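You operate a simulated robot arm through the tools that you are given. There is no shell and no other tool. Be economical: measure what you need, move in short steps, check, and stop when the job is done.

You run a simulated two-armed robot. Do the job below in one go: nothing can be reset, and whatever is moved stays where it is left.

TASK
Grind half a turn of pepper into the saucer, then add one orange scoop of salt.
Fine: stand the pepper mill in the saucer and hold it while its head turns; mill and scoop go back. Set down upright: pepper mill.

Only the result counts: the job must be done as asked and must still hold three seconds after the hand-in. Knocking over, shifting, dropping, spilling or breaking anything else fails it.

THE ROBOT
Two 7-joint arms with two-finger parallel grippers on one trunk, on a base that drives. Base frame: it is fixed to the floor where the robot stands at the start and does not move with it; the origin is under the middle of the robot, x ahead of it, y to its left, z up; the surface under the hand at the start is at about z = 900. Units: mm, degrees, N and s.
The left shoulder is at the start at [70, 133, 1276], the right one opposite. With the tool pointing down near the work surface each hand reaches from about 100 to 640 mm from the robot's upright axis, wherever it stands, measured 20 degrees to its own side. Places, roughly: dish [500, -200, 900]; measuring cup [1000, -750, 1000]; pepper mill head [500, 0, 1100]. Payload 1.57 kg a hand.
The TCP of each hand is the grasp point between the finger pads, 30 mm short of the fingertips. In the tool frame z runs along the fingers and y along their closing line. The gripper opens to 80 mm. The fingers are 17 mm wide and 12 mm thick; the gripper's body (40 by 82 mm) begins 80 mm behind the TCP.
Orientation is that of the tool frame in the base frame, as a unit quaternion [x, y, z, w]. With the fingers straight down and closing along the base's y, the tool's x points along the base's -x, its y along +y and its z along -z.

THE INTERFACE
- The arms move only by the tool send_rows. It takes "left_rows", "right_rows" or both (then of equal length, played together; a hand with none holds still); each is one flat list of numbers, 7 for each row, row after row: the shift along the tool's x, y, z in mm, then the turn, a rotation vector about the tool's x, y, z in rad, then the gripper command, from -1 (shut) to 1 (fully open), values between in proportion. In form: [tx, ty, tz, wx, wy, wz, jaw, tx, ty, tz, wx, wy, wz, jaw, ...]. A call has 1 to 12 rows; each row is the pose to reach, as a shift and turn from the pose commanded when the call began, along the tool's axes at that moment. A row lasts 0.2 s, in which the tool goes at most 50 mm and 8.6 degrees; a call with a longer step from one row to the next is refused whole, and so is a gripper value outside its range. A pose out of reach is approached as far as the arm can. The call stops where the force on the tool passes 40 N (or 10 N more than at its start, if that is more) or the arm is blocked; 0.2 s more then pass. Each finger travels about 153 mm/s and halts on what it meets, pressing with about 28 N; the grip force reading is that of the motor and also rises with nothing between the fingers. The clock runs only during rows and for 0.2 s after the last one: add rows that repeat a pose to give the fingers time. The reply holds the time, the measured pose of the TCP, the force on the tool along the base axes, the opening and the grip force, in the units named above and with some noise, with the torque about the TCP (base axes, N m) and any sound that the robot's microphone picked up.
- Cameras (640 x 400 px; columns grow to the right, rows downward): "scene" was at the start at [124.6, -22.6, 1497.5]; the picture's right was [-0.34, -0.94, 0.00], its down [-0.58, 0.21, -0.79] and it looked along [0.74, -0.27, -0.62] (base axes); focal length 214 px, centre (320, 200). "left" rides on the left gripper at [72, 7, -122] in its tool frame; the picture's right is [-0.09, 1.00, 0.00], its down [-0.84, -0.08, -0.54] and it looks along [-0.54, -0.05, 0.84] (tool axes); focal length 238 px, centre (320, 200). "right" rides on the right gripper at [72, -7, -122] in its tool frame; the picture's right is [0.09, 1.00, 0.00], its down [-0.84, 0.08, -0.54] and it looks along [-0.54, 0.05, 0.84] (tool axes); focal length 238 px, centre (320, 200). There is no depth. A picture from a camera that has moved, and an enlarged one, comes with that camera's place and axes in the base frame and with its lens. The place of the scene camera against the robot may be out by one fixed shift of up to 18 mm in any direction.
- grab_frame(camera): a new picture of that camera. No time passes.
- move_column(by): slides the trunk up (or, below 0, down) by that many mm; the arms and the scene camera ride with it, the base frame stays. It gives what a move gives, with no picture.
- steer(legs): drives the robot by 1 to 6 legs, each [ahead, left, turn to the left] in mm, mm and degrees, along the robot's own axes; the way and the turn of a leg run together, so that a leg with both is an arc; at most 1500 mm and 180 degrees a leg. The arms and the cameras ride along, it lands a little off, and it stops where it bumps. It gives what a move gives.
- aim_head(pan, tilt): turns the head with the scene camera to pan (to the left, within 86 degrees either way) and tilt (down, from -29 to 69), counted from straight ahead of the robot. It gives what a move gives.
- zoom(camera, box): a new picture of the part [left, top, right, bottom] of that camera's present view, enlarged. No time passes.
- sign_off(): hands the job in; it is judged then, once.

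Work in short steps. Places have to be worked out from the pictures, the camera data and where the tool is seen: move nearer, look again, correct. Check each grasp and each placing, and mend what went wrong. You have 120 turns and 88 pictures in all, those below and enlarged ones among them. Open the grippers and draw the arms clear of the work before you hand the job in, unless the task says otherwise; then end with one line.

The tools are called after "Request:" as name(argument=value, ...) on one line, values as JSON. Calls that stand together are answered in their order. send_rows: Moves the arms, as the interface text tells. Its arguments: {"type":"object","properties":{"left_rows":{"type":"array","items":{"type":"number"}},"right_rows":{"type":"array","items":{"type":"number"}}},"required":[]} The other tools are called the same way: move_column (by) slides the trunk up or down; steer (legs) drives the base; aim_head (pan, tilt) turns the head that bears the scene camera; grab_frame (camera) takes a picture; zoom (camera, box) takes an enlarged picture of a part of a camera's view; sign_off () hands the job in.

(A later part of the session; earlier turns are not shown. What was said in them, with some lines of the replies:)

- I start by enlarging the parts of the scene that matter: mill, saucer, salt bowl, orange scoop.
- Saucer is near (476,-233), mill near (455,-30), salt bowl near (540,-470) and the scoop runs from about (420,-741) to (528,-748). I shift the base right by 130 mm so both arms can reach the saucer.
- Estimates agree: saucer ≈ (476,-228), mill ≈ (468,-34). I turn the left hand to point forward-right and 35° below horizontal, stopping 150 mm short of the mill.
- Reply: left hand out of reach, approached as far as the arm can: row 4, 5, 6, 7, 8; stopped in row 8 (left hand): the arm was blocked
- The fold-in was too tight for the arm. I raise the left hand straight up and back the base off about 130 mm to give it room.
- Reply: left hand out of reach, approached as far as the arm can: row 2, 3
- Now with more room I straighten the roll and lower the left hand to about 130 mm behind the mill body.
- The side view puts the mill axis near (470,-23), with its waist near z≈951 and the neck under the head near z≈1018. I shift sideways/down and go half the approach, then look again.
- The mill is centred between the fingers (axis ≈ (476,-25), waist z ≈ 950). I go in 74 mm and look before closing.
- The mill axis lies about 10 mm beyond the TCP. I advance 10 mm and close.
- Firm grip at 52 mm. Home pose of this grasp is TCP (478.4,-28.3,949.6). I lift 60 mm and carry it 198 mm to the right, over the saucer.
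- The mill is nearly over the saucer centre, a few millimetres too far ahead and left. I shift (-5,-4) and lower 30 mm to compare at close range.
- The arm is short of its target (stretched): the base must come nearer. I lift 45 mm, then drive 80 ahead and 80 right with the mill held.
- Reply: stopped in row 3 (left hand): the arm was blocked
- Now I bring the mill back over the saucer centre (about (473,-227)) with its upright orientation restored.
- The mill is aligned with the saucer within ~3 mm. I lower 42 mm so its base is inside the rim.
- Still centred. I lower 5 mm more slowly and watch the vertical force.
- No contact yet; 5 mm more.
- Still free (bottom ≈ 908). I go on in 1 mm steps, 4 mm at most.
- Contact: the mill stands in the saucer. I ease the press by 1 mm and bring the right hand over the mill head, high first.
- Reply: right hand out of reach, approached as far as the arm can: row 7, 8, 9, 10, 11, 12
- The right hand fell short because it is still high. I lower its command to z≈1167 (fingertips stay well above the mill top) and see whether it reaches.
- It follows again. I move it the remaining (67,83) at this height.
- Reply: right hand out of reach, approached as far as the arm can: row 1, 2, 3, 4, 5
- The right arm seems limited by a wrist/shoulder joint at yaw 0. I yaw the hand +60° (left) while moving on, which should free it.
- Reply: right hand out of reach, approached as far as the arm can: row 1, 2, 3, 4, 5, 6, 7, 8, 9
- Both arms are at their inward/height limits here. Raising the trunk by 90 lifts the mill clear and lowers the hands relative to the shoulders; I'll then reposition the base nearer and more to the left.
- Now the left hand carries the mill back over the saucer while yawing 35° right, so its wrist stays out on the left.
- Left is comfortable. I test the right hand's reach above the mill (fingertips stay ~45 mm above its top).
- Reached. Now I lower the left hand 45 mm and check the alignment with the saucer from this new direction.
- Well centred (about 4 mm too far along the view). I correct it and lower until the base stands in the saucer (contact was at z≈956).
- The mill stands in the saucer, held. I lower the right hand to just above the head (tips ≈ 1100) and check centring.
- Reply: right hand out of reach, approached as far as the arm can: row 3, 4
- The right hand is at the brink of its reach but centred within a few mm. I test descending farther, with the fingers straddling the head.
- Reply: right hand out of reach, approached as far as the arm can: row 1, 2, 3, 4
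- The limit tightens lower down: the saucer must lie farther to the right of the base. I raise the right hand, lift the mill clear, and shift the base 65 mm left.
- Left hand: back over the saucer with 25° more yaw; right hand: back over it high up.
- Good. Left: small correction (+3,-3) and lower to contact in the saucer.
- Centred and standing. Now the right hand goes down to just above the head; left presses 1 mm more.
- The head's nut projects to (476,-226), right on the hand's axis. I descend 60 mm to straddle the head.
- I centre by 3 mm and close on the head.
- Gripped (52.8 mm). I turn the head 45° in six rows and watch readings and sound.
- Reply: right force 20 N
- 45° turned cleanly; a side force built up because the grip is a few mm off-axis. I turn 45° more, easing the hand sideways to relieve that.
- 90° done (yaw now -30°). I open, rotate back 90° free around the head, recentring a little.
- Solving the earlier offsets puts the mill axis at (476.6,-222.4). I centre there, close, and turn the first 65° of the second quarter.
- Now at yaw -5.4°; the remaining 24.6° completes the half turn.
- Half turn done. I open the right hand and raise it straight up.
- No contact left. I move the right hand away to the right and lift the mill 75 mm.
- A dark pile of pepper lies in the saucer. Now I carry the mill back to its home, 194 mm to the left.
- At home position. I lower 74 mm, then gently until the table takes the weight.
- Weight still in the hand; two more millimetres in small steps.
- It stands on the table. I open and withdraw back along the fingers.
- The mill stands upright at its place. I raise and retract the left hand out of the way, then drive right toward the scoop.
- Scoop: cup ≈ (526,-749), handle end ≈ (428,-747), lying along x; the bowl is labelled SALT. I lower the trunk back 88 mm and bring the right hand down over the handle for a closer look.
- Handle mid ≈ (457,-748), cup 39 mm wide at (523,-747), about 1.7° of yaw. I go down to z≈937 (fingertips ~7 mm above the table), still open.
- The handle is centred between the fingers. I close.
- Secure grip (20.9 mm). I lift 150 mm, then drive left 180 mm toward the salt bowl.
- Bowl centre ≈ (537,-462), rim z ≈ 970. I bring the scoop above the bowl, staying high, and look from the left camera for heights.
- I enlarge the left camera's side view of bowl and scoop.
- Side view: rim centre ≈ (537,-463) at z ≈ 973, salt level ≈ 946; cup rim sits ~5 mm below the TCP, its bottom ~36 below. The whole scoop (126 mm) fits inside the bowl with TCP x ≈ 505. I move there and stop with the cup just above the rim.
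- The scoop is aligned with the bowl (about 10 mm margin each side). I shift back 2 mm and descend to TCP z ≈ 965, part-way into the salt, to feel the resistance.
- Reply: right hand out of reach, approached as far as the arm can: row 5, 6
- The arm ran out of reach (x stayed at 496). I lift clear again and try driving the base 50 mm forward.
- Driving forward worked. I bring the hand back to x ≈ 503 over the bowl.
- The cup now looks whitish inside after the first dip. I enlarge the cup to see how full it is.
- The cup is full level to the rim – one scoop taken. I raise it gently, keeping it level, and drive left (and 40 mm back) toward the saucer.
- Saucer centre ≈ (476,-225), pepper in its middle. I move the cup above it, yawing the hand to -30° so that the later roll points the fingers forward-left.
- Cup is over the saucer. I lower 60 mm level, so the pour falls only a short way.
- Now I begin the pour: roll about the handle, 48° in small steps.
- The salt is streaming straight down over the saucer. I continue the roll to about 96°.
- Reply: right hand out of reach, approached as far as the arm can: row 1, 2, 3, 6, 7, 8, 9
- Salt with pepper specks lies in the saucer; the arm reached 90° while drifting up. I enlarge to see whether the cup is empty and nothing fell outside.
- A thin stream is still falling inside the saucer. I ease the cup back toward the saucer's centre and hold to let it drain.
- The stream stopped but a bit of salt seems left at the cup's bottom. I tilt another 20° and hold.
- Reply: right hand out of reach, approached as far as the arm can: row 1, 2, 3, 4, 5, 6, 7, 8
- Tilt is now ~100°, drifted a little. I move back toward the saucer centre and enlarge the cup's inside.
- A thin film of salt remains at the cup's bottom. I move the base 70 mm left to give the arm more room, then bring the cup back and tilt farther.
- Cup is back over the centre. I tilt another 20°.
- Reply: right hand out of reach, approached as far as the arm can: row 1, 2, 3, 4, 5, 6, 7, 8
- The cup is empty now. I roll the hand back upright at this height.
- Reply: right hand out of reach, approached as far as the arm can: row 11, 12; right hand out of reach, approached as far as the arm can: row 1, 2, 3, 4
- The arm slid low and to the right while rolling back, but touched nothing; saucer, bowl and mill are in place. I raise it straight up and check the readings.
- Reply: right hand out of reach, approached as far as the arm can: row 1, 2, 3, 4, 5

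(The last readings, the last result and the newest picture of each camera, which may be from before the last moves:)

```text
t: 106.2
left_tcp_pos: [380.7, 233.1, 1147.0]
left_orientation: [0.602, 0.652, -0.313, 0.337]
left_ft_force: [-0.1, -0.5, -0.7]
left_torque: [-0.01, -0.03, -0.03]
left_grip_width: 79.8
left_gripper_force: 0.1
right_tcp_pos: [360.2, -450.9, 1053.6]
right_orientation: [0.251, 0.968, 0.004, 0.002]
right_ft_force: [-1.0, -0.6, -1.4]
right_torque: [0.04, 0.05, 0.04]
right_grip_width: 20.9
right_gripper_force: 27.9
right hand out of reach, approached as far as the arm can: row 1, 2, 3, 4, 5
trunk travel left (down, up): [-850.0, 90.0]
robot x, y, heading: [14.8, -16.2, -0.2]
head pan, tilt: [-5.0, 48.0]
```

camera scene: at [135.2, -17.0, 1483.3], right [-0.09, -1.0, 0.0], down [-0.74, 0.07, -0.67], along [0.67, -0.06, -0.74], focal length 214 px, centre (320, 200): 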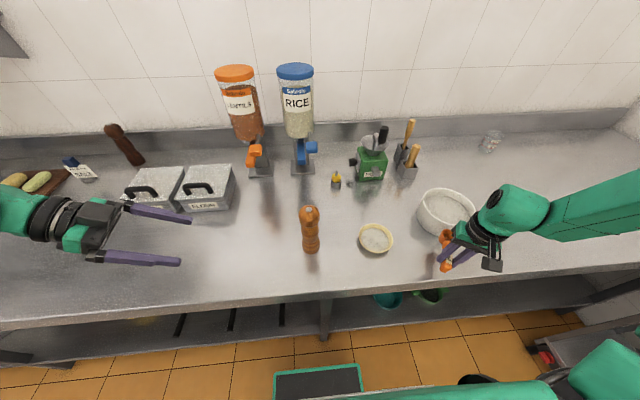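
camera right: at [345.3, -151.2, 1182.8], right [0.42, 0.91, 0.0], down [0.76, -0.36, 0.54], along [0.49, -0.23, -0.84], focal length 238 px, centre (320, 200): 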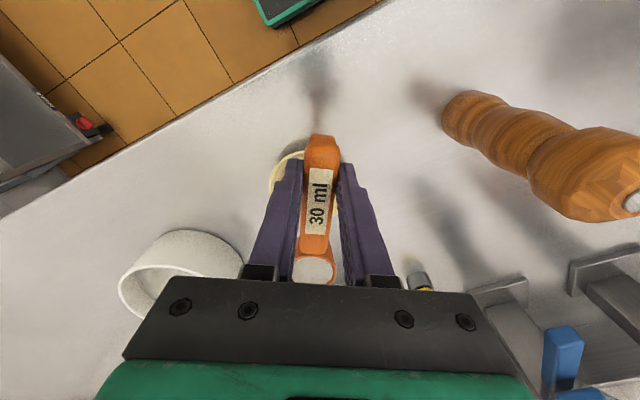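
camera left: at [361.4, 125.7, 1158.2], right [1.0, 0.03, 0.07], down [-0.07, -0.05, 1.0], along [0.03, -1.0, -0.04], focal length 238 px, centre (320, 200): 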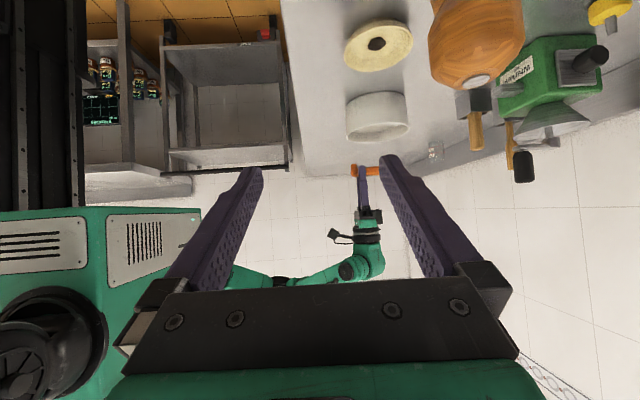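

Upright but at a joint limit. I go up a bit more and turn the yaw back to ~+1.7°, where the arm was comfortable before.

Request:
send_rows(right_rows=[0, 0, -10, 0, 0, -0.08, -1, 0, 0, -20, 0, 0, -0.16, -1, 0, 0, -30, 0, 0, -0.24, -1, 0, 0, -40, 0, 0, -0.32, -1, 0, 0, -50, 0, 0, -0.4, -1, 0, 0, -50, 0, 0, -0.48, -1, 0, 0, -50, 0, 0, -0.54, -1, 0, 0, -50, 0, 0, -0.54, -1])

```text
t: 108.0
left_tcp_pos: [378.7, 231.8, 1145.5]
left_orientation: [0.602, 0.652, -0.313, 0.338]
left_ft_force: [0.3, -0.7, 0.2]
left_torque: [0.0, 0.01, -0.01]
left_grip_width: 79.9
left_gripper_force: 0.0
right_tcp_pos: [358.2, -451.1, 1103.5]
right_orientation: [-0.015, 1.0, -0.001, 0.002]
right_ft_force: [-0.4, -0.1, 0.4]
right_torque: [-0.02, 0.03, 0.03]
right_grip_width: 20.7
right_gripper_force: 27.8
trunk travel left (down, up): [-850.0, 90.0]
robot x, y, heading: [13.6, -12.2, -0.3]
head pan, tilt: [-5.0, 48.0]
```

Good, it obeys again. I bring the hand to the same place relative to the robot as when the scoop was picked (448,-300).

Request:
send_rows(right_rows=[-21, 27, 0, 0, 0, 0, -1, -43, 54, 0, 0, 0, 0, -1, -64, 81, 0, 0, 0, 0, -1, -86, 108, 0, 0, 0, 0, -1, -107, 135, 0, 0, 0, 0, -1, -107, 135, 0, 0, 0, 0, -1])

```text
t: 109.3
left_tcp_pos: [378.4, 232.5, 1146.9]
left_orientation: [0.602, 0.652, -0.313, 0.337]
left_ft_force: [-0.9, -0.1, -0.3]
left_torque: [0.01, 0.02, 0.03]
left_grip_width: 80.1
left_gripper_force: 0.1
right_tcp_pos: [461.8, -335.1, 1102.3]
right_orientation: [-0.017, 1.0, 0.003, 0.002]
right_ft_force: [-1.0, 0.7, -1.4]
right_torque: [-0.02, 0.01, 0.01]
right_grip_width: 21.0
right_gripper_force: 27.6
right hand out of reach, approached as far as the arm can: row 5, 6
trunk travel left (down, up): [-850.0, 90.0]
robot x, y, heading: [11.2, -14.2, -0.4]
head pan, tilt: [-5.0, 48.0]
```

I drive right 412 mm, back toward the scoop's home.

Request:
steer(legs=[[-13, -412, 0]])

Request:
send_rows(right_rows=[0, 0, 30, 0, 0, 0, -1, 0, 0, 60, 0, 0, 0, -1, 0, 0, 90, 0, 0, 0, -1, 0, 0, 90, 0, 0, 0, -1])

```text
t: 111.9
left_tcp_pos: [363.8, -182.4, 1145.8]
left_orientation: [0.6, 0.654, -0.313, 0.339]
left_ft_force: [1.6, 0.7, -0.7]
left_torque: [0.0, 0.0, -0.02]
left_grip_width: 80.0
left_gripper_force: 0.2
right_tcp_pos: [448.1, -750.3, 1102.8]
right_orientation: [-0.019, 1.0, 0.002, 0.002]
right_ft_force: [0.8, -0.1, 0.3]
right_torque: [-0.03, 0.04, -0.01]
right_grip_width: 20.8
right_gripper_force: 27.8
trunk travel left (down, up): [-850.0, 90.0]
robot x, y, heading: [0.3, -438.9, 0.1]
head pan, tilt: [-5.0, 48.0]
```

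```text
t: 112.9
left_tcp_pos: [363.1, -183.8, 1146.4]
left_orientation: [0.601, 0.654, -0.312, 0.338]
left_ft_force: [0.3, 0.2, -0.4]
left_torque: [0.01, 0.01, 0.04]
left_grip_width: 80.1
left_gripper_force: 0.0
right_tcp_pos: [449.1, -749.4, 1011.6]
right_orientation: [-0.02, 1.0, 0.004, 0.002]
right_ft_force: [-0.1, 0.6, -0.5]
right_torque: [0.02, 0.02, 0.02]
right_grip_width: 21.0
right_gripper_force: 27.9
trunk travel left (down, up): [-850.0, 90.0]
robot x, y, heading: [-5.5, -437.4, -0.2]
head pan, tilt: [-5.0, 48.0]
```

Right above its home (449,-749). I lower to just above the table, then feel for contact.

Request:
send_rows(right_rows=[0, 1, 30, 0, 0, 0, -1, 0, 2, 58, 0, 0, 0, -1, 0, 2, 70, 0, 0, 0, -1, 0, 2, 72, 0, 0, 0, -1, 0, 2, 73.5, 0, 0, 0, -1, 0, 2, 74.5, 0, 0, 0, -1, 0, 2, 74.5, 0, 0, 0, -1])

```text
t: 114.5
left_tcp_pos: [362.1, -183.3, 1147.9]
left_orientation: [0.6, 0.653, -0.313, 0.339]
left_ft_force: [-0.5, -1.0, 0.0]
left_torque: [-0.01, 0.01, -0.02]
left_grip_width: 80.0
left_gripper_force: 0.0
right_tcp_pos: [448.5, -746.9, 938.3]
right_orientation: [-0.019, 1.0, 0.003, 0.004]
right_ft_force: [2.0, -0.6, 11.1]
right_torque: [-0.08, -0.82, 0.02]
right_grip_width: 20.9
right_gripper_force: 28.1
trunk travel left (down, up): [-850.0, 90.0]
robot x, y, heading: [-1.6, -433.9, -0.1]
head pan, tilt: [-5.0, 48.0]
```

Contact with the table. I back off 0.7 mm and open gradually, then rise.

Request:
send_rows(right_rows=[0, 0, -0.7, 0, 0, 0, -1, 0, 0, -0.7, 0, 0, 0, -0.4, 0, 0, -0.7, 0, 0, 0, -0.2, 0, 0, -0.7, 0, 0, 0, 0.3, 0, 0, -0.7, 0, 0, 0, 1, 0, 0, -0.7, 0, 0, 0, 1, 0, 0, -30, 0, 0, 0, 1, 0, 0, -75, 0, 0, 0, 1, 0, 0, -120, 0, 0, 0, 1, 0, 0, -160, 0, 0, 0, 1])

Request:
grab_frame(camera="right")

Request:
grab_frame(camera="scene")

```text
t: 116.7
left_tcp_pos: [361.4, -183.4, 1146.4]
left_orientation: [0.6, 0.654, -0.312, 0.339]
left_ft_force: [-1.1, -0.3, 0.2]
left_torque: [0.0, 0.01, -0.01]
left_grip_width: 80.0
left_gripper_force: 0.0
right_tcp_pos: [447.6, -750.7, 1097.4]
right_orientation: [-0.02, 1.0, 0.004, 0.001]
right_ft_force: [-1.3, -0.3, -0.3]
right_torque: [0.0, 0.01, -0.02]
right_grip_width: 79.8
right_gripper_force: 0.0
trunk travel left (down, up): [-850.0, 90.0]
robot x, y, heading: [-1.2, -435.9, 0.1]
head pan, tilt: [-5.0, 48.0]
```

```text
5 pictures are left
camera right: at [374.4, -761.5, 1218.6], right [-0.13, 0.99, 0.01], down [0.83, 0.11, 0.54], along [0.54, 0.08, -0.84], focal length 238 px, centre (320, 200)
```

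right: 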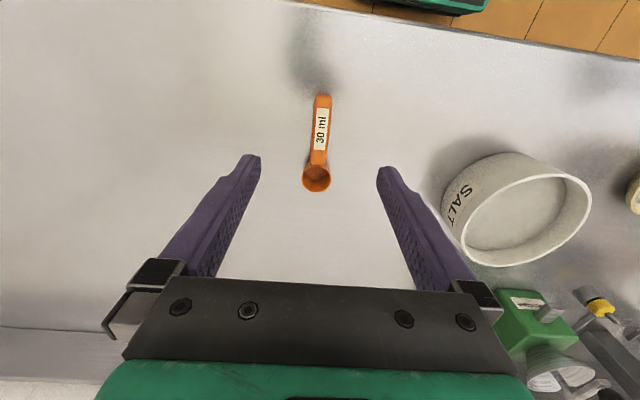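

```text
4 pictures are left
camera scene: at [119.5, -435.2, 1483.3], right [-0.09, -1.0, 0.0], down [-0.74, 0.07, -0.67], along [0.67, -0.06, -0.74], focal length 214 px, centre (320, 200)
```

scene: 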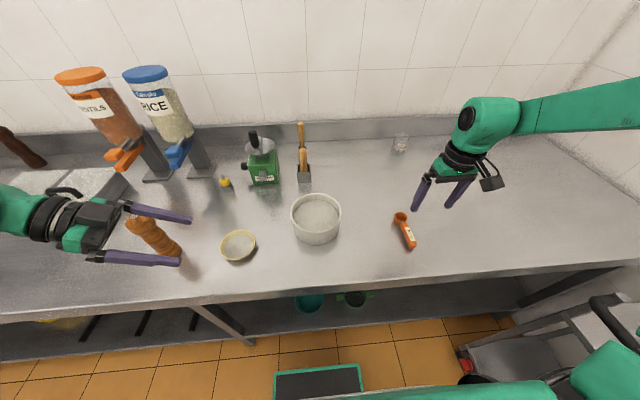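

Scoop is back in its place. A last enlarged look at the saucer and mill.

Request:
zoom(camera="scene", box=[110, 190, 350, 290])

```text
2.67 times, centred on (230, 240) of scene
camera zoom: at [119.5, -435.2, 1483.3], right [-0.09, -1.0, 0.0], down [-0.74, 0.07, -0.67], along [0.67, -0.06, -0.74], focal length 572 px, centre (560, 93)
```

zoom: 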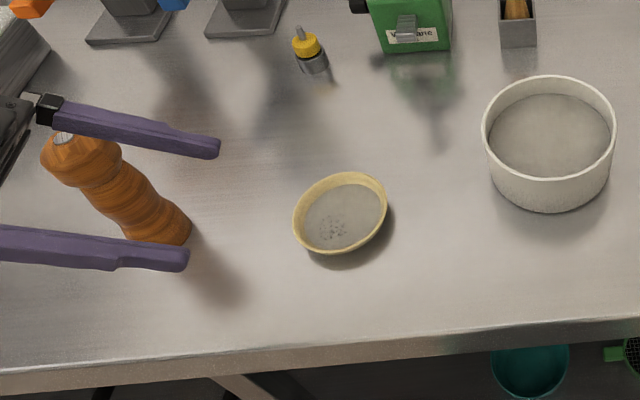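

Salt and pepper are in the saucer, nothing spilled, mill upright. I raise the left hand a bit farther clear, then hand in.

Request:
send_rows(left_rows=[-22, 0, -15, 0, 0, 0, 1, -44, 0, -31, 0, 0, 0, 1, -65, 0, -46, 0, 0, 0, 1, -65, 0, -46, 0, 0, 0, 1])

Request:
sign_off()

```text
t: 117.7
left_tcp_pos: [363.1, -184.6, 1228.3]
left_orientation: [0.6, 0.654, -0.312, 0.339]
left_ft_force: [0.2, 0.7, -0.5]
left_torque: [0.02, 0.0, 0.01]
left_grip_width: 79.9
left_gripper_force: 0.1
right_tcp_pos: [448.6, -751.0, 1096.4]
right_orientation: [-0.02, 1.0, 0.003, 0.003]
right_ft_force: [0.6, 0.1, -0.1]
right_torque: [-0.02, -0.03, -0.02]
right_grip_width: 80.0
right_gripper_force: 0.1
trunk travel left (down, up): [-850.0, 90.0]
robot x, y, heading: [0.1, -434.4, -0.2]
head pan, tilt: [-5.0, 48.0]
```

```text
The job is handed in.
```

I ground half a turn of pepper into the saucer and added one full orange scoop of salt. The mill is back upright in its place, the scoop is back in its own, and the last pictures show nothing spilled.
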